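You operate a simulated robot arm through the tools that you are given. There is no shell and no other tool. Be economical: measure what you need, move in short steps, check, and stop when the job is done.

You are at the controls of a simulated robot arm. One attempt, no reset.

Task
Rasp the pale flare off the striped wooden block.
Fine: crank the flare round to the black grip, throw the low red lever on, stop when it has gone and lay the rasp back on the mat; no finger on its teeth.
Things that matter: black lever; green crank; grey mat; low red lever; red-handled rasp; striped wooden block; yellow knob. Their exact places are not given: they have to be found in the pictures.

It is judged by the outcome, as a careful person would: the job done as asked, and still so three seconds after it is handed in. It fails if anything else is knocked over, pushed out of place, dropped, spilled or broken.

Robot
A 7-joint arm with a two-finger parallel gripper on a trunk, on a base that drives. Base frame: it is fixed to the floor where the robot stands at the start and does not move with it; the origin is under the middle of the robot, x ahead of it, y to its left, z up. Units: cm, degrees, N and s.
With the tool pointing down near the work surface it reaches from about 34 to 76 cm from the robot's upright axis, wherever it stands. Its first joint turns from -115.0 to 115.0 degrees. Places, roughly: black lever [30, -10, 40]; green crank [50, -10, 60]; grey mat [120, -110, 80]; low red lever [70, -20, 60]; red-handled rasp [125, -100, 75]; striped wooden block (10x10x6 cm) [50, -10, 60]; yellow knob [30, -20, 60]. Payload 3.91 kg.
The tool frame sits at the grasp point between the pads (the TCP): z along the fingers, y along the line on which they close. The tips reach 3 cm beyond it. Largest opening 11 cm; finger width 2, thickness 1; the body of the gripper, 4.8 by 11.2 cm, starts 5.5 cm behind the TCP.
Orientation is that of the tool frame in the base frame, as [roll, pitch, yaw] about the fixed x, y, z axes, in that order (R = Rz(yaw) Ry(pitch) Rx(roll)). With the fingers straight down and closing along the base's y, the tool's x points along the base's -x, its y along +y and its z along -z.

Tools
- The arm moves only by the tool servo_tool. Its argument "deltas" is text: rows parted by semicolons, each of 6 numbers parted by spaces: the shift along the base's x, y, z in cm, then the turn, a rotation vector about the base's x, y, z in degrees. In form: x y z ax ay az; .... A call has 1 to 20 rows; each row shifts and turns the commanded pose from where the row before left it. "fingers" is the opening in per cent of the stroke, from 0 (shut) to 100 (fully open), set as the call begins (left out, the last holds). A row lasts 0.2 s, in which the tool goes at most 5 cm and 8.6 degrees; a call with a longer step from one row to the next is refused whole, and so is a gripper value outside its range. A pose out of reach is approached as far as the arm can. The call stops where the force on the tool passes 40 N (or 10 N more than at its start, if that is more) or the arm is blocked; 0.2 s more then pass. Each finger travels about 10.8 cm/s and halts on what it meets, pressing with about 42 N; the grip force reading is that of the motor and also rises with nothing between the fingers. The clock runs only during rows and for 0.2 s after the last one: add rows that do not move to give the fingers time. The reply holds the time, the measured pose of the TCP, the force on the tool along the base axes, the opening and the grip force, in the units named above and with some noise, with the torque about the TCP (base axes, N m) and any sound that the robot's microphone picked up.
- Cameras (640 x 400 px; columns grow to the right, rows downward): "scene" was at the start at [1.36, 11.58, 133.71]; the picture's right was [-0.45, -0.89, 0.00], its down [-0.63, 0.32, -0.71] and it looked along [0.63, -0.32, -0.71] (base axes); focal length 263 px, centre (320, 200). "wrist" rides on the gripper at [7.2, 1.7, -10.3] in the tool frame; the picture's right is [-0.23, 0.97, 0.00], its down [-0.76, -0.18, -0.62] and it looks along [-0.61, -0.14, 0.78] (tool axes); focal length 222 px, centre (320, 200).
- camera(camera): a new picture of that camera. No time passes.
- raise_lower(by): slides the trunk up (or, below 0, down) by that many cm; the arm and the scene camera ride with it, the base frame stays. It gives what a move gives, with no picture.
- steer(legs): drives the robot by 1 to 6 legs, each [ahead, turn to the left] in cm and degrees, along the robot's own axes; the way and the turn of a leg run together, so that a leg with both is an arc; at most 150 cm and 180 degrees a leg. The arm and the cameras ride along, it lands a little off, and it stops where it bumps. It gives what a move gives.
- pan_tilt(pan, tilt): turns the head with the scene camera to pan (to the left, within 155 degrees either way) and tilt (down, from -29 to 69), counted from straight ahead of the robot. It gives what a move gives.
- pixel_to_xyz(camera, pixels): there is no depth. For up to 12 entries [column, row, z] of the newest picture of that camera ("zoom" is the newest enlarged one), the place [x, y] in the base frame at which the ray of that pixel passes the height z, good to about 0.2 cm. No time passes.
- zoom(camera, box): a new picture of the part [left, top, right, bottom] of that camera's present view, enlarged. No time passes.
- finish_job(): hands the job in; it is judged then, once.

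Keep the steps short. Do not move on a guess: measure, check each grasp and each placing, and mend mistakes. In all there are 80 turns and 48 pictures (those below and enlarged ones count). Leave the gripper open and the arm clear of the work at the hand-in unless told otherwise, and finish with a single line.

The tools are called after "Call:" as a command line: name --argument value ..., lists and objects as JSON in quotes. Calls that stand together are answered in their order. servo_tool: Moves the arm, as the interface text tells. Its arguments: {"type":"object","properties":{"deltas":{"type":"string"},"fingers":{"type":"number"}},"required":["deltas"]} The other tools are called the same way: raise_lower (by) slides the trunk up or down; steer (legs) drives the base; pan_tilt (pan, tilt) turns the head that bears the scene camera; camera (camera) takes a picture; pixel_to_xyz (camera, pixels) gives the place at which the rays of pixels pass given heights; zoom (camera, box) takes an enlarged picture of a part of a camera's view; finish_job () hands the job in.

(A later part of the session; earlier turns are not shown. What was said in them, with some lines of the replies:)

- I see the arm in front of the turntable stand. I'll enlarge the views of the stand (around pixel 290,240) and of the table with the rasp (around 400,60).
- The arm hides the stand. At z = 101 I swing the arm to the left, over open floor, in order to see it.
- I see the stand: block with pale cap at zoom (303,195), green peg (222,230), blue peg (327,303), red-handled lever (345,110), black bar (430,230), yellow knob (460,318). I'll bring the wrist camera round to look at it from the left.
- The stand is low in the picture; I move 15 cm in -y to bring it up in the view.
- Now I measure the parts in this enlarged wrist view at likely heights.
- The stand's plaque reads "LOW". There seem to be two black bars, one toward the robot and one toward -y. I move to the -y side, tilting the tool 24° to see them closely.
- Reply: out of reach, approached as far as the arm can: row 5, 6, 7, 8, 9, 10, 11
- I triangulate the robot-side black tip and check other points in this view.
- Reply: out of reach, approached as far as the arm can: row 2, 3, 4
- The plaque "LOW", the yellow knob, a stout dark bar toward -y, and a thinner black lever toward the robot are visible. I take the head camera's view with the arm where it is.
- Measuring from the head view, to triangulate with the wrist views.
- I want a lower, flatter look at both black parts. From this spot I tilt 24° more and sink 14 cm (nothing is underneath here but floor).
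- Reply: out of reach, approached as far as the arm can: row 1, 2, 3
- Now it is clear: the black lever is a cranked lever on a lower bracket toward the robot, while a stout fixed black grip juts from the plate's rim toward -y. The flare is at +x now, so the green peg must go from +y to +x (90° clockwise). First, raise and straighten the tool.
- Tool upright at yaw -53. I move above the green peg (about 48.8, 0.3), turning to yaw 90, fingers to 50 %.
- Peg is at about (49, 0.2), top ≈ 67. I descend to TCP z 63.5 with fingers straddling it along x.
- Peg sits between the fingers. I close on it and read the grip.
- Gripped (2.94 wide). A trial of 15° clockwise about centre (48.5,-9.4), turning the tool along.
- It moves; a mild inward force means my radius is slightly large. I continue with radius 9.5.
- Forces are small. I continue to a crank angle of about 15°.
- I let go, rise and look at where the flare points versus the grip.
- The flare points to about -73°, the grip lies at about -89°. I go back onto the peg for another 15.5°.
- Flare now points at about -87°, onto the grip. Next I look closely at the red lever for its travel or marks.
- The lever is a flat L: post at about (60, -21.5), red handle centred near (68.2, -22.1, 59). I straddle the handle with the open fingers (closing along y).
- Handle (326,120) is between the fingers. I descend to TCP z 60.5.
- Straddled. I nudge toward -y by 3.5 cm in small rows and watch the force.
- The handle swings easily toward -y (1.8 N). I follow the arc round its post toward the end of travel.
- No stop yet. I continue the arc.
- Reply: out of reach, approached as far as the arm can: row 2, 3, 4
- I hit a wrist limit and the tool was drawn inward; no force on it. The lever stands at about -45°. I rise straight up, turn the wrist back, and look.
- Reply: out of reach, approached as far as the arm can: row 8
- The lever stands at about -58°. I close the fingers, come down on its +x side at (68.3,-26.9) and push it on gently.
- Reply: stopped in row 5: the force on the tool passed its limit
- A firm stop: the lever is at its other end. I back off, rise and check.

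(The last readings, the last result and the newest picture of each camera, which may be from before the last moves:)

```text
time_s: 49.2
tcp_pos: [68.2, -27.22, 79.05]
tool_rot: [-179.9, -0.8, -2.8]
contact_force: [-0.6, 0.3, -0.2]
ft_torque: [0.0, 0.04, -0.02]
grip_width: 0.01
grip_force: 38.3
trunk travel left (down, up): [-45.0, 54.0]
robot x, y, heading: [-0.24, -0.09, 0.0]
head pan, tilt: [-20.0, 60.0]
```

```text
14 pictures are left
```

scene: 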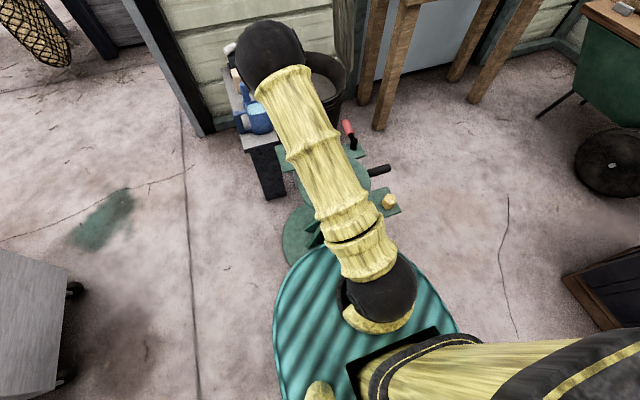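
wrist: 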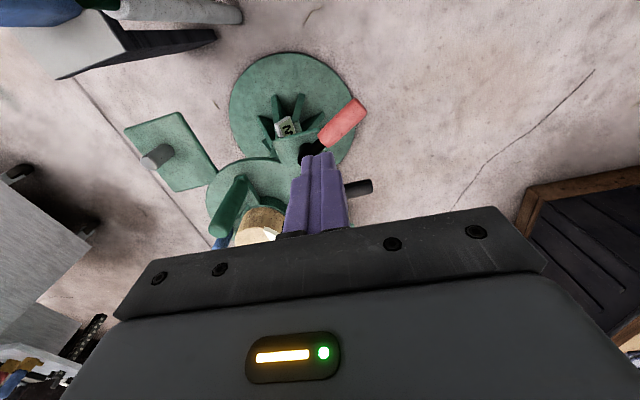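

The lever is at its end stop, pointing about -60°, so it's on. Now for the rasp. I draw the arm in and up, then drive: right turn, 45 cm, turn to -32°, 72 cm, turn to face the table — well clear of the stand's grip and of the crate.

Call:
servo_tool --deltas "0 0 5 0 0 0;0 0 5 0 0 0;-4 1 3 0 0 0;-4 1 3 0 0 0;-4 1 3 0 0 0;-4 1 0 0 0 0;-4 0 0 0 0 0;-4 0 0 0 0 0;0 0 0 0 0 0" --fingers 60

Call:
steer --legs '[[0, -90], [45, 0], [0, 58], [72, 0], [0, 42]]'

Call:
pan_tilt --pan -30 --tilt 42

Call:
camera --camera "scene"

```text
refused: row 3 steps farther than a row can; nothing moved
```

```text
time_s: 52.0
tcp_pos: [16.39, -71.39, 78.95]
tool_rot: [-179.9, -0.7, -58.1]
contact_force: [0.1, 1.0, -0.7]
ft_torque: [-0.04, -0.03, 0.01]
grip_width: 0.0
grip_force: 37.7
trunk travel left (down, up): [-45.0, 54.0]
robot x, y, heading: [-0.04, 0.0, -55.0]
head pan, tilt: [-20.0, 60.0]
stopped in leg 1: the robot was blocked; the commanded pose is now the measured one
```

```text
time_s: 52.8
tcp_pos: [16.34, -71.34, 79.12]
tool_rot: [-179.9, -0.6, -57.9]
contact_force: [-0.5, 0.1, 0.3]
ft_torque: [0.0, 0.01, 0.0]
grip_width: 0.0
grip_force: 37.6
trunk travel left (down, up): [-45.0, 54.0]
robot x, y, heading: [0.04, 0.22, -54.9]
head pan, tilt: [-30.0, 42.0]
```

```text
13 pictures are left
```

scene: 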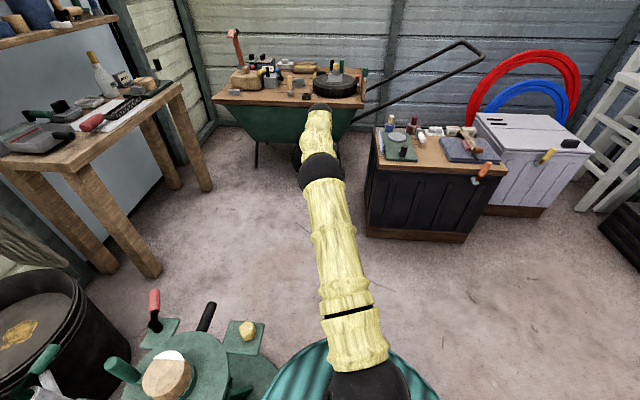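

My mistake: the arm call was refused and the turn stopped at -55° on something. I look before moving: enlarge the stand region.

Call:
pan_tilt --pan 35 --tilt 66

Call:
camera --camera "scene"

```text
time_s: 54.2
tcp_pos: [16.44, -71.32, 79.06]
tool_rot: [-179.8, -0.6, -58.1]
contact_force: [-0.6, -0.1, 0.2]
ft_torque: [-0.01, 0.01, -0.02]
grip_width: 0.0
grip_force: 37.4
trunk travel left (down, up): [-45.0, 54.0]
robot x, y, heading: [0.32, -0.15, -55.2]
head pan, tilt: [35.0, 66.0]
```

```text
12 pictures are left
```

scene: 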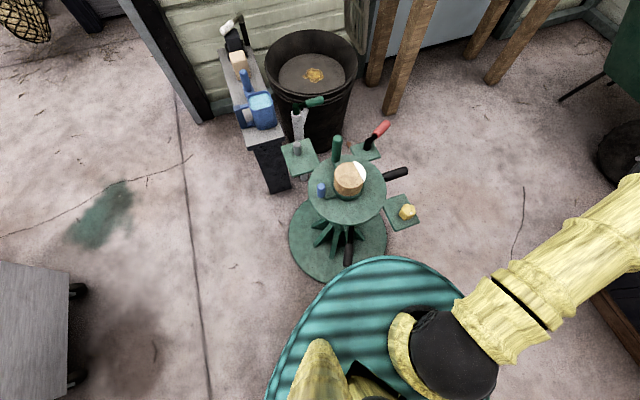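

The stand still stands upright. I measure whether the black lever or the rest moved.

Call:
pixel_to_xyz --camera "scene" --pixels '[[348, 262, 44], [350, 232, 44], [349, 178, 62.5], [337, 137, 67], [337, 205, 56], [407, 170, 52], [360, 260, 0], [350, 258, 40], [290, 340, 40]]'

Call:
zoom --camera "scene" --box '[270, 120, 450, 290]'

```text
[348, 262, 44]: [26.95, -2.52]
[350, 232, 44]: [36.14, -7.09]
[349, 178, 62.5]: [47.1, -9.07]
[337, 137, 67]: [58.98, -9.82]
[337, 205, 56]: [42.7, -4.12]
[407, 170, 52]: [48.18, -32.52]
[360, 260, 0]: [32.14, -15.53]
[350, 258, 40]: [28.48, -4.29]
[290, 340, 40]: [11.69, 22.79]
```

```text
2.35 times, centred on (360, 205) of scene
```

zoom: 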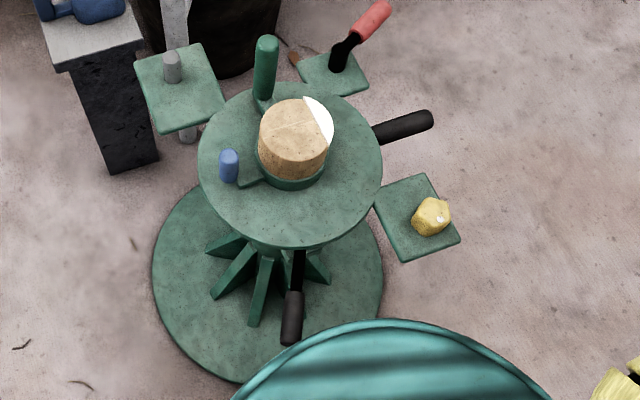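

Nothing has moved (lever tip still about (27,-2.5)). The base just met the stand's foot. I first draw the arm in and up, and wait for that result before backing off.

Call:
servo_tool --deltas "0 0 4.5 0 0 0;0 0 4.5 0 0 0;0 0 4.5 0 0 0;-0.9 3.9 1 0 0 0;-0.9 3.9 1 0 0 0;-0.9 3.9 1 0 0 0;-0.9 3.9 1 0 0 0;-0.9 3.9 0 0 0 0;-0.9 3.9 0 0 0 0;-0.9 3.9 0 0 0 0;0 0 0 0 0 0" --fingers 60

Call:
steer --legs '[[-15, 0]]'

```text
time_s: 56.6
tcp_pos: [9.88, -41.79, 95.84]
tool_rot: [-179.9, -0.8, -58.0]
contact_force: [0.2, 0.4, 0.1]
ft_torque: [-0.04, 0.02, -0.03]
grip_width: 6.59
grip_force: 0.0
out of reach, approached as far as the arm can: row 2, 3
trunk travel left (down, up): [-45.0, 54.0]
robot x, y, heading: [-0.03, 0.24, -55.2]
head pan, tilt: [35.0, 66.0]
```

```text
time_s: 58.0
tcp_pos: [1.42, -29.65, 95.85]
tool_rot: [-180.0, -0.6, -58.0]
contact_force: [-0.2, -0.2, -0.8]
ft_torque: [0.01, -0.01, 0.0]
grip_width: 6.6
grip_force: 0.1
trunk travel left (down, up): [-45.0, 54.0]
robot x, y, heading: [-8.7, 12.18, -54.7]
head pan, tilt: [35.0, 66.0]
```

Clear. Now the planned path with extra margin.

Call:
steer --legs '[[0, -35], [57, 0], [0, 58], [78, 0]]'

Call:
pan_tilt --pan 20 --tilt 45

Call:
camera --camera "scene"

```text
time_s: 69.3
tcp_pos: [83.04, -121.93, 95.9]
tool_rot: [-180.0, -0.8, -35.4]
contact_force: [-0.1, 0.8, 0.1]
ft_torque: [-0.01, 0.02, -0.04]
grip_width: 6.61
grip_force: 0.1
trunk travel left (down, up): [-45.0, 54.0]
robot x, y, heading: [57.66, -86.96, -32.3]
head pan, tilt: [35.0, 66.0]
```

```text
time_s: 70.1
tcp_pos: [83.28, -121.81, 95.89]
tool_rot: [-179.9, -0.7, -35.4]
contact_force: [-0.4, 0.6, 0.3]
ft_torque: [0.0, 0.03, 0.0]
grip_width: 6.61
grip_force: 0.1
trunk travel left (down, up): [-45.0, 54.0]
robot x, y, heading: [57.65, -87.25, -32.1]
head pan, tilt: [20.0, 45.0]
```

```text
10 pictures are left
```

scene: 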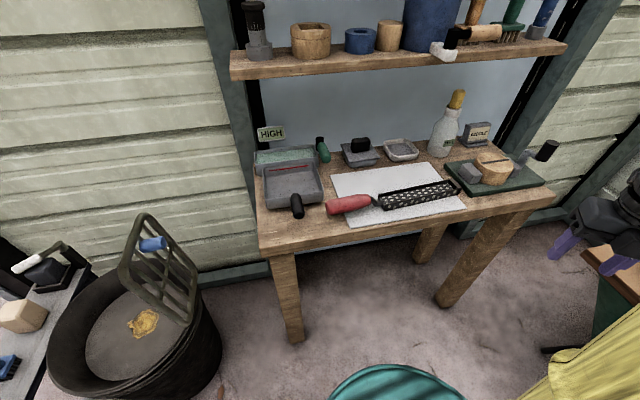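

Call:
zoom --camera "scene" --box '[280, 120, 500, 260]'

Call:
pixel_to_xyz --camera "scene" --pixels '[[328, 206, 76], [350, 204, 76], [370, 200, 76], [385, 200, 76], [455, 186, 76], [259, 250, 73], [530, 208, 73], [232, 78, 115], [232, 78, 105], [350, 222, 74], [332, 176, 74], [462, 206, 74]]'

```text
2.86 times, centred on (390, 190) of scene
```

zoom: 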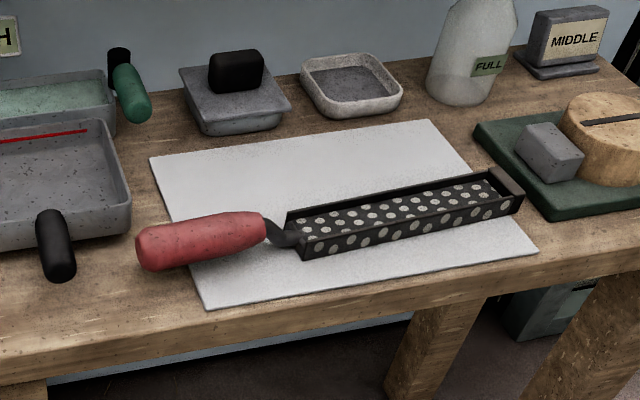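

```text
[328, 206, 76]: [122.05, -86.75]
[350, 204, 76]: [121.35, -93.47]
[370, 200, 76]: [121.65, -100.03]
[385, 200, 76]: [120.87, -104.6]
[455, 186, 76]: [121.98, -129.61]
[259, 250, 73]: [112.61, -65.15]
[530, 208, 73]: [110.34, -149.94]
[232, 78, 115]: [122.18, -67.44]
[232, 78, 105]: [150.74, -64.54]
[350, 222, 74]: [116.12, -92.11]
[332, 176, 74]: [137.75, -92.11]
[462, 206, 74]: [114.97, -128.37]
```

The rasp's red handle runs along y at x ≈ 121.5, y ≈ -87…-100, blade toward -y; a shelf overhangs from x ≈ 125 at z ≈ 113. I bring the tool in front of the table at (103,-94.5), turn to yaw 90, and lower to z 88.

Call:
servo_tool --deltas "1.23 1.71 0 0 0 7.84;1.23 1.71 0 0 0 7.84;1.23 1.71 0 0 0 7.84;1.23 1.71 0 0 0 7.84;1.23 1.71 0 0 0 7.84;1.23 1.71 0 0 0 7.84;1.23 1.71 0 0 0 7.84;1.23 1.71 0 0 0 7.84;1.23 1.71 0 0 0 7.84;1.23 1.71 0 0 0 7.84;1.23 1.71 0 0 0 7.84;1.23 1.71 0 0 0 7.84;1.23 1.71 -2 0 0 7.84;1.23 1.71 -2 0 0 7.84;1.23 1.71 -2 0 0 7.84;1.23 1.71 -2 0 0 7.84;0 0 0 0 0 0"

Call:
camera --camera "wrist"

```text
time_s: 73.7
tcp_pos: [102.75, -94.66, 87.83]
tool_rot: [-179.9, -0.8, 90.2]
contact_force: [0.0, -0.4, 0.4]
ft_torque: [-0.01, -0.03, -0.01]
grip_width: 6.6
grip_force: 0.0
trunk travel left (down, up): [-45.0, 54.0]
robot x, y, heading: [57.95, -86.8, -32.4]
head pan, tilt: [20.0, 45.0]
```

```text
8 pictures are left
```

wrist: 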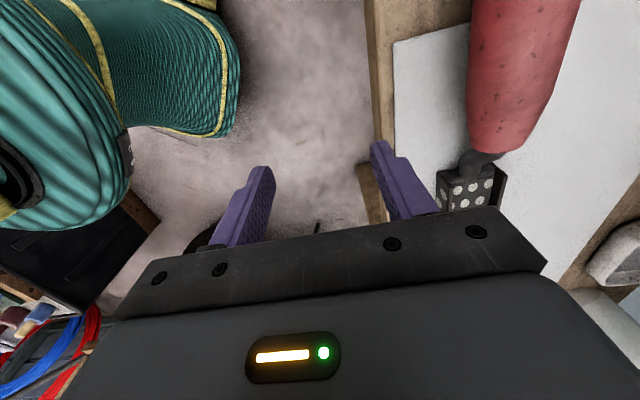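

Call:
pixel_to_xyz --camera "wrist" --pixels '[[468, 75, 78], [567, 75, 78], [480, 148, 78], [515, 75, 78], [515, 75, 80], [515, 75, 76], [395, 60, 74], [395, 60, 76], [395, 42, 75], [500, 148, 78], [482, 165, 77], [395, 42, 77]]'

```text
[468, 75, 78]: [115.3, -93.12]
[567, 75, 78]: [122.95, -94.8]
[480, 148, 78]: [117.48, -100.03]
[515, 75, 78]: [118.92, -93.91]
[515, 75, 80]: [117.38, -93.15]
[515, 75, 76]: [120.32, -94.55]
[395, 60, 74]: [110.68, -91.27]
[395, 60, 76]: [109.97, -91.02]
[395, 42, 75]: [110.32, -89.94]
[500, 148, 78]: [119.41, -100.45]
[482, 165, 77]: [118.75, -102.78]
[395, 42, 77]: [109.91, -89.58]
```

Triangulated: handle axis near x ≈ 118.5, z ≈ 78.5, about 5.5 cm thick. I open fully, move over it at z 88 and look.

Call:
servo_tool --deltas "4 0 0 0 0 0;4 0 0 0 0 0;4 0 0 0 0 0;3.7 0 0 0 0 0;0 0 0 0 0 0" --fingers 100

Call:
camera --camera "wrist"

```text
time_s: 74.9
tcp_pos: [118.61, -94.59, 87.84]
tool_rot: [-179.9, -0.8, 90.1]
contact_force: [0.1, 0.8, 0.0]
ft_torque: [-0.01, 0.01, -0.01]
grip_width: 10.99
grip_force: 0.1
trunk travel left (down, up): [-45.0, 54.0]
robot x, y, heading: [58.23, -87.14, -32.5]
head pan, tilt: [20.0, 45.0]
```

```text
7 pictures are left
```

wrist: 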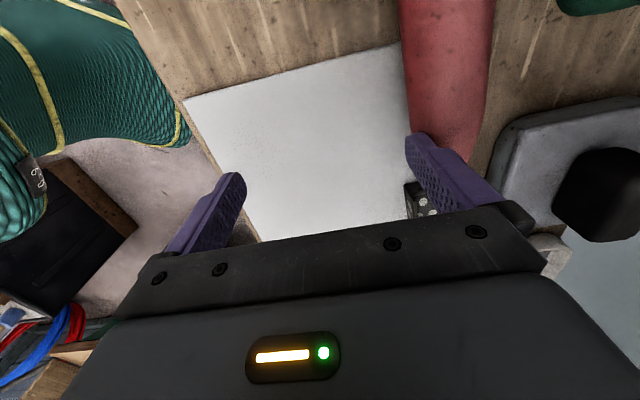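

Call:
pixel_to_xyz --camera "wrist" --pixels '[[446, 75, 78], [446, 75, 76], [446, 75, 74], [446, 75, 72], [446, 75, 70], [403, 45, 70], [403, 45, 68], [187, 98, 70], [187, 98, 74], [455, 155, 74]]'

```text
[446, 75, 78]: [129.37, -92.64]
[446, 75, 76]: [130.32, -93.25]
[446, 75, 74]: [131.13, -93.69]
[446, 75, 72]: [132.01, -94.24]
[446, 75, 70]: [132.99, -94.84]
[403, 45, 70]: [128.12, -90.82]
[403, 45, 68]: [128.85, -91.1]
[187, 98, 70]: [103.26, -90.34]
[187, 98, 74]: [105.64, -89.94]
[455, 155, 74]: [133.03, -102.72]
```

The handle shifted: its rays no longer agree, so the table is higher than I took it (mat ≈ 80, as roughly given), and my finger nudged the handle toward +x. I rise straight up at once, back off, and look with the head camera.

Call:
servo_tool --deltas "-0.5 0 1 0 0 0;0 0 3 0 0 0;-3 0 3 0 0 0;-4 0 0 0 0 0;-4 0 0 0 0 0;-4 0 0 0 0 0;-4 0 0 0 0 0;-4 0 0 0 0 0;0 0 0 0 0 0"

Call:
zoom --camera "scene" --box '[240, 110, 560, 290]'

```text
time_s: 76.9
tcp_pos: [94.94, -94.63, 94.99]
tool_rot: [-179.9, -0.7, 89.9]
contact_force: [0.9, 0.5, -0.7]
ft_torque: [0.0, 0.04, -0.03]
grip_width: 11.01
grip_force: 0.1
trunk travel left (down, up): [-45.0, 54.0]
robot x, y, heading: [57.9, -86.74, -32.4]
head pan, tilt: [20.0, 45.0]
```

```text
2.00 times, centred on (400, 200) of scene
```

zoom: 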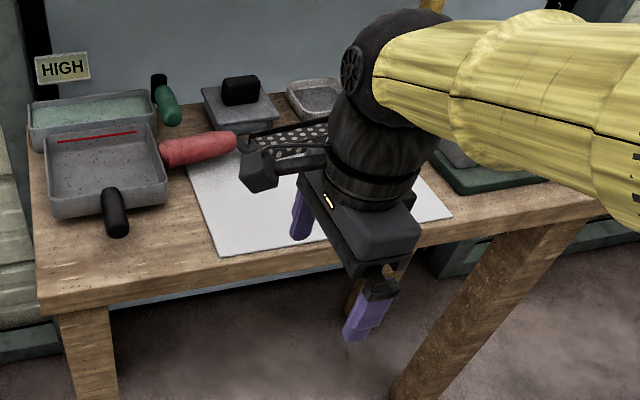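

Only the rasp was shifted back on the mat; tray (105,180), stone (240,105) and dish (315,98) are where they were. I re-measure with the axis at about z 82.

Call:
pixel_to_xyz --camera "zoom" --pixels '[[163, 155, 82], [200, 149, 82], [236, 142, 82], [200, 149, 80], [200, 149, 84], [218, 256, 79.5], [188, 165, 79.5], [452, 215, 79.5], [245, 140, 80], [328, 120, 82], [155, 165, 83], [270, 118, 82]]'

```text
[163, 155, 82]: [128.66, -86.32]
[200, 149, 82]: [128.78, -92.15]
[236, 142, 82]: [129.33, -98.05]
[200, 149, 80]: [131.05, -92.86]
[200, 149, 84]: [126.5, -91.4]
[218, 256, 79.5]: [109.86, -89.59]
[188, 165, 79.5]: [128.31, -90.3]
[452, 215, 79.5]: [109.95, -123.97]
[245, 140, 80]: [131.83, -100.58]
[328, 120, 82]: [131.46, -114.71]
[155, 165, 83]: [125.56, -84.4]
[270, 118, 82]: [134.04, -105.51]
```

Handle axis now ≈ (127.2, 83), y -86…-98. Before reaching under the shelf I check how tall the hand and wrist stand, and where the shelf edge is.

Call:
camera --camera "scene"

Call:
pixel_to_xyz --camera "scene" --pixels '[[356, 130, 115], [356, 130, 118], [356, 130, 121], [350, 103, 125], [350, 103, 122], [232, 78, 111], [232, 78, 113], [565, 48, 113], [240, 140, 105], [400, 60, 113]]'

```text
5 pictures are left
```

scene: 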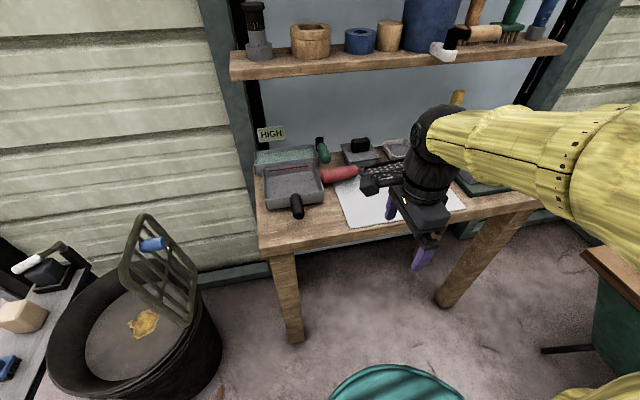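

```text
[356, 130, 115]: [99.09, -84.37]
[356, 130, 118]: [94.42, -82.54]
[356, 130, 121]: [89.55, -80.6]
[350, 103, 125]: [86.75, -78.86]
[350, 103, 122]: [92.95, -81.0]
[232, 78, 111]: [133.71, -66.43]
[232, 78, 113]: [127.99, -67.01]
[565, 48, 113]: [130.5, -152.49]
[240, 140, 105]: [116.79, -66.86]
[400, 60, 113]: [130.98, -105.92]
```

Shelf bottom ≈ 113.7 at front x ≈ 126; the wrist stands about 22 cm above the TCP. I tilt the tool 18° (wrist back toward me), set the fingers to 62 % and go to a point 8 cm short of the handle along the slanted approach.

Call:
servo_tool --deltas "0 0 0 0 -6 0;0 0 0 0 -6 0;0 0 0 0 -6 0;3.65 0.14 -0.3 0 0 0;3.65 0.14 -0.3 0 0 0;3.65 0.14 -0.3 0 0 0;3.65 0.14 -0.3 0 0 0;3.65 0.14 -0.3 0 0 0;3.65 0.14 -0.3 0 0 0;3.65 0.14 -0.3 0 0 0;3.65 0.14 -0.3 0 0 0;0 0 0 0 0 0" --fingers 62

Call:
camera --camera "wrist"

```text
time_s: 79.5
tcp_pos: [124.27, -93.33, 92.52]
tool_rot: [162.1, -0.7, 90.3]
contact_force: [-0.6, 0.4, -0.7]
ft_torque: [-0.01, 0.01, 0.01]
grip_width: 6.8
grip_force: 0.1
trunk travel left (down, up): [-45.0, 54.0]
robot x, y, heading: [57.58, -87.02, -32.5]
head pan, tilt: [20.0, 45.0]
```

```text
4 pictures are left
```

wrist: 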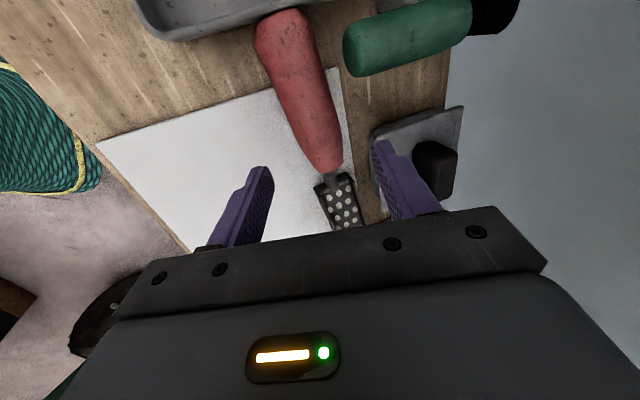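

The handle runs between the fingers. I measure its line at z 83.

Call:
pixel_to_xyz --camera "wrist" --pixels '[[280, 18, 83], [297, 65, 83], [311, 105, 83], [322, 140, 83], [331, 165, 83], [311, 105, 82], [311, 105, 84], [100, 150, 80], [340, 205, 82]]'

```text
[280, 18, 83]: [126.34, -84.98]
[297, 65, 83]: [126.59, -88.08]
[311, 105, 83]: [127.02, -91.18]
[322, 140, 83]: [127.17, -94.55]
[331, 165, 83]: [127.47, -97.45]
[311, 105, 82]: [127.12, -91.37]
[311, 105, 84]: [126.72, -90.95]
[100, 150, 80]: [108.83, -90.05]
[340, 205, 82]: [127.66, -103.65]
```

Axis at (127.0, y -92, z 83). I descend along the slant to TCP (126.4,-92.3,85.0) in small rows.

Call:
servo_tool --deltas "0.42 0.3 -1.5 0 0 0;0.42 0.3 -1.5 0 0 0;0.42 0.2 -1.5 0 0 0;0.42 0.2 -1.5 0 0 0;0.21 0 -0.75 0 0 0;0.21 0 -0.75 0 0 0;0 0 0 0 0 0"

Call:
servo_tool --deltas "0 0 0 0 0 0;0 0 0 0 0 0;0 0 0 0 0 0" --fingers 0

```text
time_s: 81.1
tcp_pos: [126.39, -92.38, 84.9]
tool_rot: [162.1, -0.6, 90.3]
contact_force: [0.2, -0.1, -0.8]
ft_torque: [-0.02, 0.01, -0.03]
grip_width: 6.83
grip_force: 0.1
trunk travel left (down, up): [-45.0, 54.0]
robot x, y, heading: [57.69, -86.26, -32.3]
head pan, tilt: [20.0, 45.0]
```

```text
time_s: 81.9
tcp_pos: [126.43, -92.33, 85.07]
tool_rot: [162.1, -0.6, 90.3]
contact_force: [1.3, -0.4, 1.7]
ft_torque: [-0.56, -0.1, 0.39]
grip_width: 3.28
grip_force: 42.4
trunk travel left (down, up): [-45.0, 54.0]
robot x, y, heading: [57.53, -86.84, -32.4]
head pan, tilt: [20.0, 45.0]
```

Gripped at 3.3 cm, so the handle is slimmer and likely lower. I open to 48 % and go deeper in small rows, watching for table contact.

Call:
servo_tool --deltas "0 0 0 0 0 0;0 0 0 0 0 0;0.12 0 -0.38 0 0 0;0.12 0 -0.38 0 0 0;0.12 0 -0.38 0 0 0;0 0 0 0 0 0" --fingers 48

Call:
servo_tool --deltas "0 0 0 0 0 0;0 0 0 0 0 0;0 0 0 0 0 0" --fingers 0

```text
time_s: 83.3
tcp_pos: [126.52, -92.51, 84.49]
tool_rot: [161.4, -0.7, 90.3]
contact_force: [-11.5, -0.3, 36.3]
ft_torque: [-0.17, 1.37, 0.03]
grip_width: 5.25
grip_force: 0.0
trunk travel left (down, up): [-45.0, 54.0]
robot x, y, heading: [57.62, -87.18, -32.8]
head pan, tilt: [20.0, 45.0]
```

```text
time_s: 84.1
tcp_pos: [126.43, -92.47, 84.13]
tool_rot: [161.7, -0.6, 90.3]
contact_force: [-12.1, 1.1, 27.4]
ft_torque: [-0.89, 0.58, 0.11]
grip_width: 3.26
grip_force: 42.2
trunk travel left (down, up): [-45.0, 54.0]
robot x, y, heading: [57.86, -87.08, -32.3]
head pan, tilt: [20.0, 45.0]
```

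The tip touches the mat at ≈ 80.5; grip is steady at 3.26. I lift a little while drawing back toward me and check the load.

Call:
servo_tool --deltas "-0.5 0 1 0 0 0;-1 0 1 0 0 0;-1.5 0 1 0 0 0;-1.5 0 1 0 0 0;0 0 0 0 0 0"

Call:
servo_tool --deltas "-2 0 1 0 0 0;-3 0 1 0 0 0;-4 0 1 0 0 0;-4 0 0 0 0 0;-4 0 0 0 0 0;0 0 0 0 0 0"

Call:
camera --camera "scene"

```text
time_s: 85.3
tcp_pos: [122.14, -92.36, 87.87]
tool_rot: [162.1, -0.8, 90.4]
contact_force: [-0.1, 0.9, -1.5]
ft_torque: [0.46, 0.0, 0.05]
grip_width: 3.09
grip_force: 41.9
trunk travel left (down, up): [-45.0, 54.0]
robot x, y, heading: [57.75, -86.64, -32.4]
head pan, tilt: [20.0, 45.0]
```

```text
time_s: 86.7
tcp_pos: [105.07, -92.41, 91.03]
tool_rot: [162.1, -0.6, 90.4]
contact_force: [-0.1, 0.3, -3.5]
ft_torque: [0.48, -0.01, 0.0]
grip_width: 3.11
grip_force: 42.3
trunk travel left (down, up): [-45.0, 54.0]
robot x, y, heading: [57.76, -86.86, -32.2]
head pan, tilt: [20.0, 45.0]
```

```text
3 pictures are left
```

scene: 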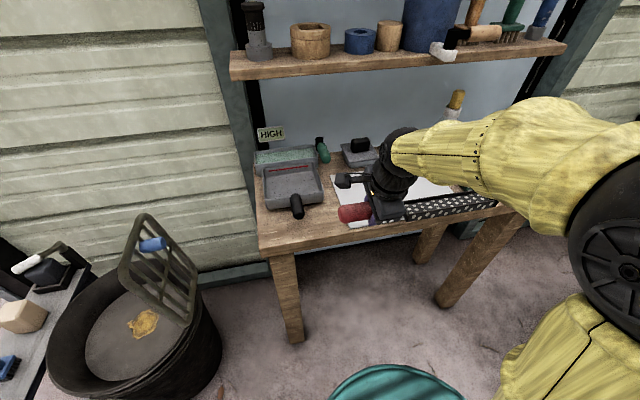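

The rasp is held level, weight ≈ 3 N. I have 3 pictures left, so I rely on measured poses. I raise it, back away 30 cm to about (32,-71), and turn left 122° to face the stand from the grip's side.

Call:
servo_tool --deltas "-3 0 3 0 0 0;-3 0 3 0 0 0;0 0 0 0 0 0"

Call:
steer --legs '[[-30, 0], [0, 122]]'

```text
time_s: 87.5
tcp_pos: [99.14, -92.48, 96.97]
tool_rot: [162.0, -0.8, 90.3]
contact_force: [-0.4, -0.2, -2.4]
ft_torque: [0.46, -0.03, -0.01]
grip_width: 3.12
grip_force: 41.8
trunk travel left (down, up): [-45.0, 54.0]
robot x, y, heading: [57.52, -87.42, -32.3]
head pan, tilt: [20.0, 45.0]
```

```text
time_s: 94.7
tcp_pos: [15.01, -32.77, 97.04]
tool_rot: [162.1, -0.7, -147.7]
contact_force: [0.0, -0.3, -2.5]
ft_torque: [-0.24, 0.41, -0.01]
grip_width: 3.08
grip_force: 42.4
trunk travel left (down, up): [-45.0, 54.0]
robot x, y, heading: [32.23, -70.74, 89.6]
head pan, tilt: [20.0, 45.0]
```

Now I turn the rasp to lie along +x (about -32°), roll it 12° so its outer edge is lower (to meet only the flare's rim), and hover at (29,-15.4,78).

Call:
servo_tool --deltas "1.75 1 0 0 0 -8;1.75 1.5 0 0 0 -8;1.75 2 0 0 0 -8;1.75 2.4 0 0 0 -8;1.75 2.6 -3 6 0 0;1.75 2.6 -4 6 0 0;1.75 2.6 -4 0 0 0;1.75 2.6 -4 0 0 0;0 0 -4 0 0 0;0 0 0 0 0 0"

Call:
pan_tilt --pan 0 --tilt 52

```text
refused: row 6 steps farther than a row can; nothing moved
```

```text
time_s: 95.5
tcp_pos: [15.04, -32.81, 97.0]
tool_rot: [162.1, -0.7, -147.8]
contact_force: [-0.1, -0.5, -2.5]
ft_torque: [-0.28, 0.38, -0.03]
grip_width: 3.1
grip_force: 42.2
trunk travel left (down, up): [-45.0, 54.0]
robot x, y, heading: [32.38, -70.85, 89.5]
head pan, tilt: [0.0, 52.0]
```

One row was a hair too long; the same move with shorter rows.

Call:
servo_tool --deltas "1.75 1 0 0 0 -8;1.75 1.5 0 0 0 -8;1.75 2 0 0 0 -8;1.75 2.4 0 0 0 -8;1.75 2.6 -2 6 0 0;1.75 2.6 -3 6 0 0;1.75 2.6 -3 0 0 0;1.75 2.6 -3 0 0 0;0 0 -4 0 0 0;0 0 -4 0 0 0;0 0 0 0 0 0"

Call:
zoom --camera "wrist" --box '[160, 0, 480, 220]'

```text
time_s: 97.9
tcp_pos: [29.19, -15.5, 77.84]
tool_rot: [150.1, -0.6, -179.7]
contact_force: [0.7, -0.3, -2.3]
ft_torque: [-0.01, 0.48, -0.02]
grip_width: 3.09
grip_force: 41.9
trunk travel left (down, up): [-45.0, 54.0]
robot x, y, heading: [32.42, -70.96, 89.6]
head pan, tilt: [0.0, 52.0]
```

```text
1.82 times, centred on (320, 110) of wrist
```

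zoom: 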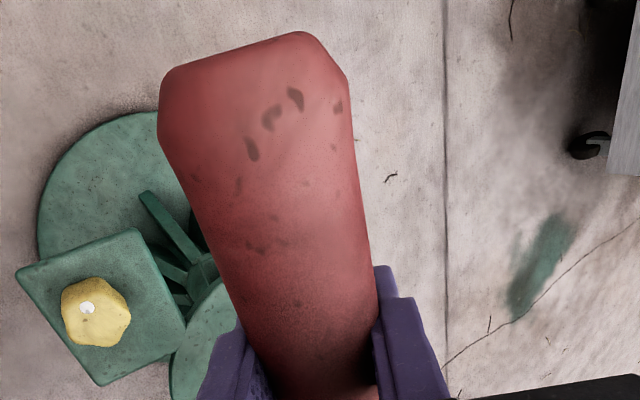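

The torque confirms the blade lies along +x. I descend to z 67.5, still clear by calculation.

Call:
servo_tool --deltas "0 0 -3 0 0 0;0 0 -3 0 0 0;0 0 -2.3 0 0 0;0 0 -1 0 0 0;0 0 -1 0 0 0;0 0 0 0 0 0"

Call:
zoom --camera "scene" --box '[220, 100, 440, 260]'

```text
time_s: 99.3
tcp_pos: [29.03, -15.54, 67.68]
tool_rot: [150.0, -0.6, -179.6]
contact_force: [-0.2, -0.6, -2.5]
ft_torque: [-0.04, 0.46, 0.01]
grip_width: 3.13
grip_force: 42.4
trunk travel left (down, up): [-45.0, 54.0]
robot x, y, heading: [32.66, -70.75, 89.5]
head pan, tilt: [0.0, 52.0]
```

```text
2.50 times, centred on (330, 180) of scene
```

zoom: 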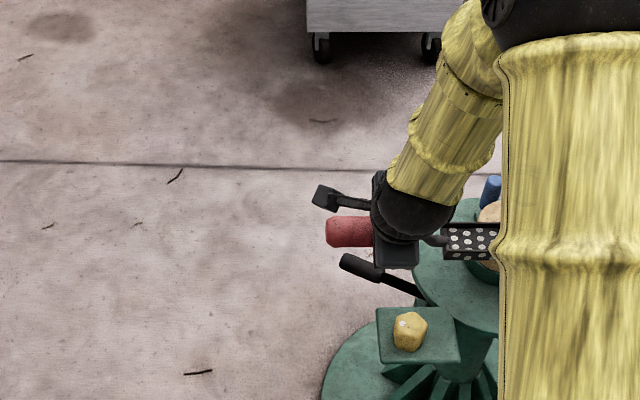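

I measure the blade's edges and the block's visible edge from this view.

Call:
pixel_to_xyz --camera "zoom" --pixels '[[470, 223, 66], [470, 259, 64], [470, 259, 66], [445, 240, 66], [430, 240, 66], [490, 212, 61], [495, 223, 66], [495, 259, 65], [345, 216, 66], [345, 246, 66]]'

```text
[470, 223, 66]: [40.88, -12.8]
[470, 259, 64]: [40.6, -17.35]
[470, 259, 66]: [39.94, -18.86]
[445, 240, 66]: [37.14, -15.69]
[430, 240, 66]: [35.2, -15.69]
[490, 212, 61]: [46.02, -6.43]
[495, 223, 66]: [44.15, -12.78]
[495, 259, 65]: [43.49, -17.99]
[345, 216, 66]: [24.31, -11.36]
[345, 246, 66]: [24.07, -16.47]
```

The blade spans y ≈ -12.8…-17.7; the flare is at -12.5…-14.3. I shift 0.6 toward it and lower in 0.4 cm rows until I feel it.

Call:
servo_tool --deltas "0 0.6 -0.4 0 0 0;0 0 -0.4 0 0 0;0 0 -0.4 0 0 0;0 0 -0.4 0 0 0;0 0 0 0 0 0"

Call:
servo_tool --deltas "0 0 -0.3 0 0 0;0 0 -0.3 0 0 0;0 0 0 0 0 0"

Call:
servo_tool --deltas "0 0 -0.25 0 0 0;0 0 -0.25 0 0 0;0 0 0 0 0 0"

```text
time_s: 100.5
tcp_pos: [29.06, -14.91, 66.16]
tool_rot: [150.0, -0.6, -179.6]
contact_force: [-3.3, 1.0, 8.0]
ft_torque: [0.03, -1.28, 0.1]
grip_width: 3.15
grip_force: 41.9
trunk travel left (down, up): [-45.0, 54.0]
robot x, y, heading: [32.36, -70.86, 89.6]
head pan, tilt: [0.0, 52.0]
```

```text
time_s: 101.3
tcp_pos: [29.02, -14.99, 65.49]
tool_rot: [150.0, -0.6, -179.5]
contact_force: [-3.1, 1.9, 7.5]
ft_torque: [0.05, -1.34, 0.28]
grip_width: 3.13
grip_force: 41.7
trunk travel left (down, up): [-45.0, 54.0]
robot x, y, heading: [32.44, -71.22, 89.5]
head pan, tilt: [0.0, 52.0]
```

```text
time_s: 102.1
tcp_pos: [29.07, -14.96, 65.0]
tool_rot: [149.9, -0.6, -179.7]
contact_force: [-2.4, 1.7, 9.0]
ft_torque: [0.16, -1.45, 0.37]
grip_width: 3.17
grip_force: 42.1
trunk travel left (down, up): [-45.0, 54.0]
robot x, y, heading: [32.51, -71.05, 89.7]
head pan, tilt: [0.0, 52.0]
```

Contact at about x 46, y -13.3 (from the torque): that is on the flare, with ≈ 10 N. The rasp pitched slightly in the grip, so I level it (raise 1.0, pitch 3.5°) and make a first light stroke of 3 cm.

Call:
servo_tool --deltas "0 0 0.5 0 1.7 0;0 0 0.4 0 1.7 0;0.8 0 0 0 0 0;0.8 0 0 0 0 0;0.8 0 0 0 0 0;0.8 0 0 0 0 0;0 0 0 0 0 0"

Call:
servo_tool --deltas "-0.8 0 0 0 0 0;-0.8 0 0 0 0 0;-0.8 0 0 0 0 0;-0.8 0 0 0 0 0;-0.8 0 0 0 0 0;-0.8 0 0 0 0 0;0 0 0 0 0 0"

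```text
time_s: 103.7
tcp_pos: [32.27, -15.03, 65.85]
tool_rot: [149.9, -4.0, -179.6]
contact_force: [-1.3, -1.8, 5.2]
ft_torque: [0.02, -0.56, -0.13]
grip_width: 3.15
grip_force: 42.0
trunk travel left (down, up): [-45.0, 54.0]
robot x, y, heading: [32.06, -70.63, 89.7]
head pan, tilt: [0.0, 52.0]
```

```text
time_s: 105.3
tcp_pos: [27.48, -14.92, 65.9]
tool_rot: [150.1, -3.9, -179.6]
contact_force: [-0.9, -0.6, -0.2]
ft_torque: [-0.02, 0.02, 0.02]
grip_width: 3.12
grip_force: 42.2
trunk travel left (down, up): [-45.0, 54.0]
robot x, y, heading: [32.56, -70.82, 89.6]
head pan, tilt: [0.0, 52.0]
```

Light contact stays at x ≈ 46–47. I lower 0.3 and make fuller strokes.

Call:
servo_tool --deltas "0 0 -0.3 0 0 0;1.2 0 0 0 0 0;1.2 0 0 0 0 0;1.2 0 0 0 0 0;1.2 0 0 0 0 0;-1.2 0 0 0 0 0;-1.2 0 0 0 0 0;-1.2 0 0 0 0 0;-1.2 0 0 0 0 0;1.2 0 0 0 0 0;1.2 0 0 0 0 0;0 0 0 0 0 0"

Call:
servo_tool --deltas "1.2 0 0 0 0 0;1.2 0 0 0 0 0;-1.2 0 0 0 0 0;-1.2 0 0 0 0 0;-1.2 0 0 0 0 0;-1.2 0 0 0 0 0;1.2 0 0 0 0 0;1.2 0 0 0 0 0;0 0 0 0 0 0"

```text
time_s: 107.9
tcp_pos: [29.99, -14.85, 65.56]
tool_rot: [150.0, -4.0, -179.6]
contact_force: [1.0, -0.3, 0.1]
ft_torque: [0.03, 0.0, 0.05]
grip_width: 3.11
grip_force: 42.2
trunk travel left (down, up): [-45.0, 54.0]
robot x, y, heading: [32.44, -71.01, 89.6]
head pan, tilt: [0.0, 52.0]
```

```text
time_s: 109.9
tcp_pos: [29.89, -14.9, 65.68]
tool_rot: [150.1, -4.0, -179.6]
contact_force: [0.7, 0.8, -0.4]
ft_torque: [0.03, 0.3, 0.0]
grip_width: 3.09
grip_force: 41.8
trunk travel left (down, up): [-45.0, 54.0]
robot x, y, heading: [32.64, -71.24, 89.5]
head pan, tilt: [0.0, 52.0]
```

The force fades as I stroke without the rasp slipping, so material is coming off. I carry on, 0.2 cm lower per call.

Call:
servo_tool --deltas "0 0 -0.2 0 0 0;1.2 0 0 0 0 0;1.2 0 0 0 0 0;-1.2 0 0 0 0 0;-1.2 0 0 0 0 0;-1.2 0 0 0 0 0;-1.2 0 0 0 0 0;1.2 0 0 0 0 0;1.2 0 0 0 0 0;0 0 0 0 0 0"

Call:
servo_tool --deltas "0 0 -0.2 0 0 0;1.2 0 0 0 0 0;1.2 0 0 0 0 0;-1.2 0 0 0 0 0;-1.2 0 0 0 0 0;-1.2 0 0 0 0 0;-1.2 0 0 0 0 0;1.2 0 0 0 0 0;1.2 0 0 0 0 0;0 0 0 0 0 0"

```text
time_s: 112.1
tcp_pos: [29.89, -14.91, 65.35]
tool_rot: [150.0, -4.0, -179.6]
contact_force: [-1.2, 0.4, 0.6]
ft_torque: [0.02, -0.22, -0.01]
grip_width: 3.11
grip_force: 42.0
trunk travel left (down, up): [-45.0, 54.0]
robot x, y, heading: [32.53, -70.92, 89.9]
head pan, tilt: [0.0, 52.0]
```

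```text
time_s: 114.3
tcp_pos: [29.76, -14.84, 65.3]
tool_rot: [150.1, -4.1, -179.6]
contact_force: [0.0, -0.5, -2.7]
ft_torque: [0.01, 0.46, 0.0]
grip_width: 3.09
grip_force: 41.8
trunk travel left (down, up): [-45.0, 54.0]
robot x, y, heading: [32.73, -70.87, 89.7]
head pan, tilt: [0.0, 52.0]
```

Contact has vanished: the load is back to bare weight. Before anything else I lift the rasp clear, swing the arm left, and aim the head at the block for the last picture.

Call:
servo_tool --deltas "0 0 2 0 0 0;0 0 4 0 0 0;0 0 4 0 0 0;0 0 4 0 0 0;-3.3 -2.8 1 0 0 0;-3.3 -2.8 1 0 0 0;-3.3 -2.8 1 0 0 0;-3.3 -2.8 0 0 0 0;-3.3 -2.8 0 0 0 0;-3.3 -2.8 0 0 0 0;-3.3 -2.8 0 0 0 0;-3.3 -2.8 0 0 0 0;-3.3 -2.8 0 0 0 0;-3.3 -2.8 0 0 0 0;0 0 0 0 0 0"

Call:
pan_tilt --pan -25 --tilt 50

Call:
zoom --camera "scene" --box '[265, 155, 375, 245]'

```text
time_s: 117.7
tcp_pos: [-1.57, -40.19, 81.63]
tool_rot: [149.6, -2.9, 176.8]
contact_force: [-0.3, 0.3, -3.4]
ft_torque: [0.06, 0.5, 0.0]
grip_width: 3.11
grip_force: 42.5
out of reach, approached as far as the arm can: row 14
trunk travel left (down, up): [-45.0, 54.0]
robot x, y, heading: [32.25, -70.84, 89.6]
head pan, tilt: [0.0, 52.0]
stopped in row 15: the arm was blocked; the commanded pose is now the measured one
```

```text
time_s: 118.6
tcp_pos: [-1.69, -40.28, 81.71]
tool_rot: [149.5, -2.8, 176.9]
contact_force: [-0.1, 0.1, -2.6]
ft_torque: [0.06, 0.47, 0.0]
grip_width: 3.11
grip_force: 42.4
trunk travel left (down, up): [-45.0, 54.0]
robot x, y, heading: [32.53, -71.06, 89.7]
head pan, tilt: [-25.0, 50.0]
```

```text
4.44 times, centred on (320, 200) of scene
```

zoom: 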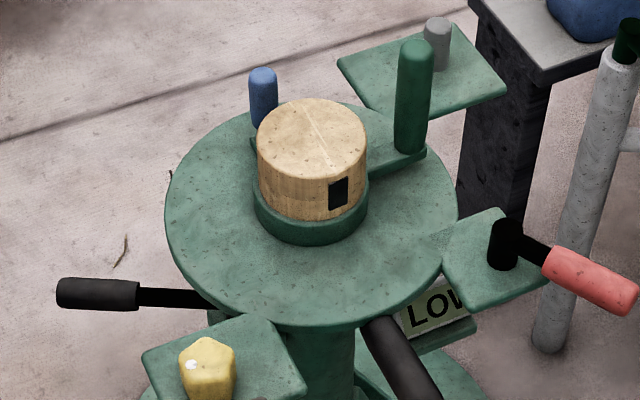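

The flare is gone, the block stands clean toward the grip, crank, lever and all else in order. Now back to the mat: I undo the roll, turn the tool back to its travel pose, and then retrace the drive.

Call:
servo_tool --deltas "2 1 3 -6 0 0;2 1 3 -6 0 0;2 1 3 0 0 0;2 1 3 0 0 0;2 1 2 0 0 8.5;2 1 1 0 0 8.5;2 1 0 0 0 8.5;2 0.5 0 0 0 8.5;0 0 0 0 0 0"

```text
time_s: 120.6
tcp_pos: [14.15, -32.75, 96.49]
tool_rot: [161.6, -2.2, -149.4]
contact_force: [-0.3, -0.3, -2.7]
ft_torque: [-0.25, 0.44, 0.01]
grip_width: 3.09
grip_force: 41.9
trunk travel left (down, up): [-45.0, 54.0]
robot x, y, heading: [32.51, -70.86, 89.3]
head pan, tilt: [-25.0, 50.0]
```

Pose as before (grip steady). I retrace the drive: turn right 122°, ahead 30 cm.

Call:
steer --legs '[[0, -122], [30, 0]]'

```text
time_s: 127.7
tcp_pos: [99.91, -91.37, 96.7]
tool_rot: [161.6, -2.2, 88.7]
contact_force: [-0.4, -0.7, -2.9]
ft_torque: [0.46, -0.01, -0.01]
grip_width: 3.11
grip_force: 42.2
trunk travel left (down, up): [-45.0, 54.0]
robot x, y, heading: [58.07, -86.72, -32.0]
head pan, tilt: [-25.0, 50.0]
```

Now over the mat: move to x 115, y -93.2, level the rasp 1.9°, then lower to z 86.

Call:
servo_tool --deltas "3.8 -0.45 0 1.9 0 0;3.8 -0.45 0 0 0 0;3.8 -0.45 0 0 0 0;3.7 -0.45 0 0 0 0;0 0 -3 0 0 0;0 0 -3 0 0 0;0 0 -3 0 0 0;0 0 -1.5 0 0 0;0 0 0 0 0 0"

Call:
servo_tool --deltas "0 0 -0.4 0 0 0;0 0 -0.4 0 0 0;0 0 -0.3 0 0 0;0 0 0 0 0 0"

```text
time_s: 129.7
tcp_pos: [115.01, -93.26, 86.0]
tool_rot: [161.7, -4.1, 88.7]
contact_force: [0.1, 0.2, -2.3]
ft_torque: [0.5, -0.02, -0.01]
grip_width: 3.11
grip_force: 42.1
trunk travel left (down, up): [-45.0, 54.0]
robot x, y, heading: [58.11, -86.93, -32.2]
head pan, tilt: [-25.0, 50.0]
```

```text
time_s: 130.7
tcp_pos: [114.94, -93.26, 84.99]
tool_rot: [161.7, -4.1, 88.6]
contact_force: [0.1, 0.0, -2.8]
ft_torque: [0.54, -0.01, 0.0]
grip_width: 3.11
grip_force: 42.1
trunk travel left (down, up): [-45.0, 54.0]
robot x, y, heading: [57.97, -86.8, -31.9]
head pan, tilt: [-25.0, 50.0]
```

No contact yet at 84.99; I go on in 0.2 cm rows.

Call:
servo_tool --deltas "0 0 -0.2 0 0 0;0 0 -0.2 0 0 0;0 0 0 0 0 0"

Call:
servo_tool --deltas "0 0 -0.2 0 0 0;0 0 0 0 0 0"

```text
time_s: 131.5
tcp_pos: [114.86, -93.38, 84.62]
tool_rot: [161.7, -4.0, 88.7]
contact_force: [-0.3, 0.2, -2.8]
ft_torque: [0.46, -0.02, 0.0]
grip_width: 3.11
grip_force: 42.5
trunk travel left (down, up): [-45.0, 54.0]
robot x, y, heading: [58.16, -86.95, -32.1]
head pan, tilt: [-25.0, 50.0]
```

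```text
time_s: 132.1
tcp_pos: [114.95, -93.28, 84.43]
tool_rot: [161.7, -4.1, 88.7]
contact_force: [-0.8, 0.2, -1.7]
ft_torque: [0.46, -0.01, 0.0]
grip_width: 3.07
grip_force: 41.9
trunk travel left (down, up): [-45.0, 54.0]
robot x, y, heading: [57.69, -87.07, -32.2]
head pan, tilt: [-25.0, 50.0]
```

Call:
servo_tool --deltas "0 0 -0.2 0 0 0;0 0 0 0 0 0"

Call:
servo_tool --deltas "0 0 -0.2 0 0 0;0 0 0 0 0 0"

```text
time_s: 132.7
tcp_pos: [114.77, -93.24, 84.18]
tool_rot: [161.6, -4.1, 88.7]
contact_force: [-0.2, 0.5, -2.8]
ft_torque: [0.46, -0.03, -0.05]
grip_width: 3.12
grip_force: 42.2
trunk travel left (down, up): [-45.0, 54.0]
robot x, y, heading: [57.56, -86.81, -31.8]
head pan, tilt: [-25.0, 50.0]
```

```text
time_s: 133.3
tcp_pos: [114.83, -93.31, 84.15]
tool_rot: [161.4, -4.0, 88.6]
contact_force: [-0.8, -0.5, 12.6]
ft_torque: [0.38, 0.25, 0.04]
grip_width: 3.12
grip_force: 42.0
trunk travel left (down, up): [-45.0, 54.0]
robot x, y, heading: [57.93, -87.0, -32.1]
head pan, tilt: [-25.0, 50.0]
```

The finger tip touches the mat (15 N), but the torque shows the blade's far end isn't resting. I raise 0.1 and tip the blade down in small turns until it touches.

Call:
servo_tool --deltas "0 0 0.25 1 0 0;0 0 0 0 0 0"

Call:
servo_tool --deltas "0 0 0 1 0 0;0 0 0 0 0 0"

Call:
servo_tool --deltas "0 0 0 0.8 0 0;0 0 0 0 0 0"

```text
time_s: 133.9
tcp_pos: [114.87, -93.42, 84.18]
tool_rot: [161.7, -5.0, 88.7]
contact_force: [0.1, -1.1, 4.5]
ft_torque: [-0.21, -0.09, -0.01]
grip_width: 3.08
grip_force: 42.1
trunk travel left (down, up): [-45.0, 54.0]
robot x, y, heading: [58.4, -87.0, -32.0]
head pan, tilt: [-25.0, 50.0]
```

```text
time_s: 134.5
tcp_pos: [114.81, -93.41, 84.33]
tool_rot: [161.6, -6.0, 88.7]
contact_force: [-0.6, -2.0, 7.9]
ft_torque: [-0.78, -0.14, -0.11]
grip_width: 3.13
grip_force: 42.2
trunk travel left (down, up): [-45.0, 54.0]
robot x, y, heading: [57.74, -86.51, -32.4]
head pan, tilt: [-25.0, 50.0]
```

```text
time_s: 135.1
tcp_pos: [114.98, -93.27, 84.29]
tool_rot: [161.6, -6.9, 88.6]
contact_force: [-0.5, -3.3, 7.5]
ft_torque: [-0.66, -0.13, -0.06]
grip_width: 3.13
grip_force: 42.0
trunk travel left (down, up): [-45.0, 54.0]
robot x, y, heading: [57.99, -87.04, -31.9]
head pan, tilt: [-25.0, 50.0]
```

The blade rests on the mat. I relax the last 1.8°, then open and draw back along the slant.

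Call:
servo_tool --deltas "0 0 0 -1.6 0 0;0 0 0 0 0 0"

Call:
servo_tool --deltas "0 0 0.15 0 0 0;0 0 0.1 0 0 0;0 0 0 0 0 0;0 0 0 0 0 0" --fingers 42

Call:
servo_tool --deltas "-0.2 0 0.6 0 0 0;-0.3 0 1 0 0 0;-0.3 0 1 0 0 0;-0.6 0 2 0 0 0;0 0 0 0 0 0"

```text
time_s: 135.7
tcp_pos: [114.84, -93.16, 84.35]
tool_rot: [161.8, -5.4, 88.8]
contact_force: [-1.0, 3.1, 0.4]
ft_torque: [0.61, 0.05, -0.05]
grip_width: 3.1
grip_force: 41.8
trunk travel left (down, up): [-45.0, 54.0]
robot x, y, heading: [57.85, -86.69, -31.8]
head pan, tilt: [-25.0, 50.0]
```

```text
time_s: 136.7
tcp_pos: [114.87, -93.32, 84.58]
tool_rot: [161.5, -5.2, 88.7]
contact_force: [0.0, 0.4, -1.2]
ft_torque: [0.01, -0.02, 0.0]
grip_width: 4.61
grip_force: 0.1
trunk travel left (down, up): [-45.0, 54.0]
robot x, y, heading: [58.02, -86.6, -32.0]
head pan, tilt: [-25.0, 50.0]
```

```text
time_s: 137.9
tcp_pos: [113.5, -93.2, 89.2]
tool_rot: [161.8, -5.2, 88.7]
contact_force: [-0.3, -0.1, -0.1]
ft_torque: [0.0, 0.0, 0.0]
grip_width: 4.61
grip_force: 0.1
trunk travel left (down, up): [-45.0, 54.0]
robot x, y, heading: [58.09, -86.96, -31.7]
head pan, tilt: [-25.0, 50.0]
```

Released cleanly with no drag or load. I rise, back off from the table and open the gripper.

Call:
servo_tool --deltas "-1 0 3 0 0 0;-1 0 4 0 0 0;-4 0 1 0 0 0;-4 0 0 0 0 0;-4 0 0 0 0 0;-4 0 0 0 0 0;-2 0 0 0 0 0;0 0 0 0 0 0"

Call:
servo_tool --deltas "0 0 0 0 0 0;0 0 0 0 0 0;0 0 0 0 0 0;0 0 0 0 0 0" --fingers 100

```text
time_s: 139.7
tcp_pos: [93.42, -93.62, 97.13]
tool_rot: [161.7, -5.3, 88.7]
contact_force: [0.0, -1.3, 0.3]
ft_torque: [-0.01, -0.01, 0.01]
grip_width: 4.62
grip_force: 0.1
trunk travel left (down, up): [-45.0, 54.0]
robot x, y, heading: [57.52, -87.1, -32.0]
head pan, tilt: [-25.0, 50.0]
```

```text
time_s: 140.7
tcp_pos: [93.46, -93.41, 97.17]
tool_rot: [161.7, -5.3, 88.6]
contact_force: [0.0, -0.3, 0.6]
ft_torque: [-0.02, -0.01, -0.03]
grip_width: 11.03
grip_force: 0.1
trunk travel left (down, up): [-45.0, 54.0]
robot x, y, heading: [57.69, -86.63, -31.8]
head pan, tilt: [-25.0, 50.0]
```

The gripper is open and the arm is clear, so I hand in.

Call:
finish_job

```text
The job is handed in.
```

The flare is rasped off (seen in the last picture) with the red lever left on and the rasp back on the mat by force readings only; I took the fixed bar toward -y as the black grip, and I nudged the rasp about 12 cm across the mat before picking it up.
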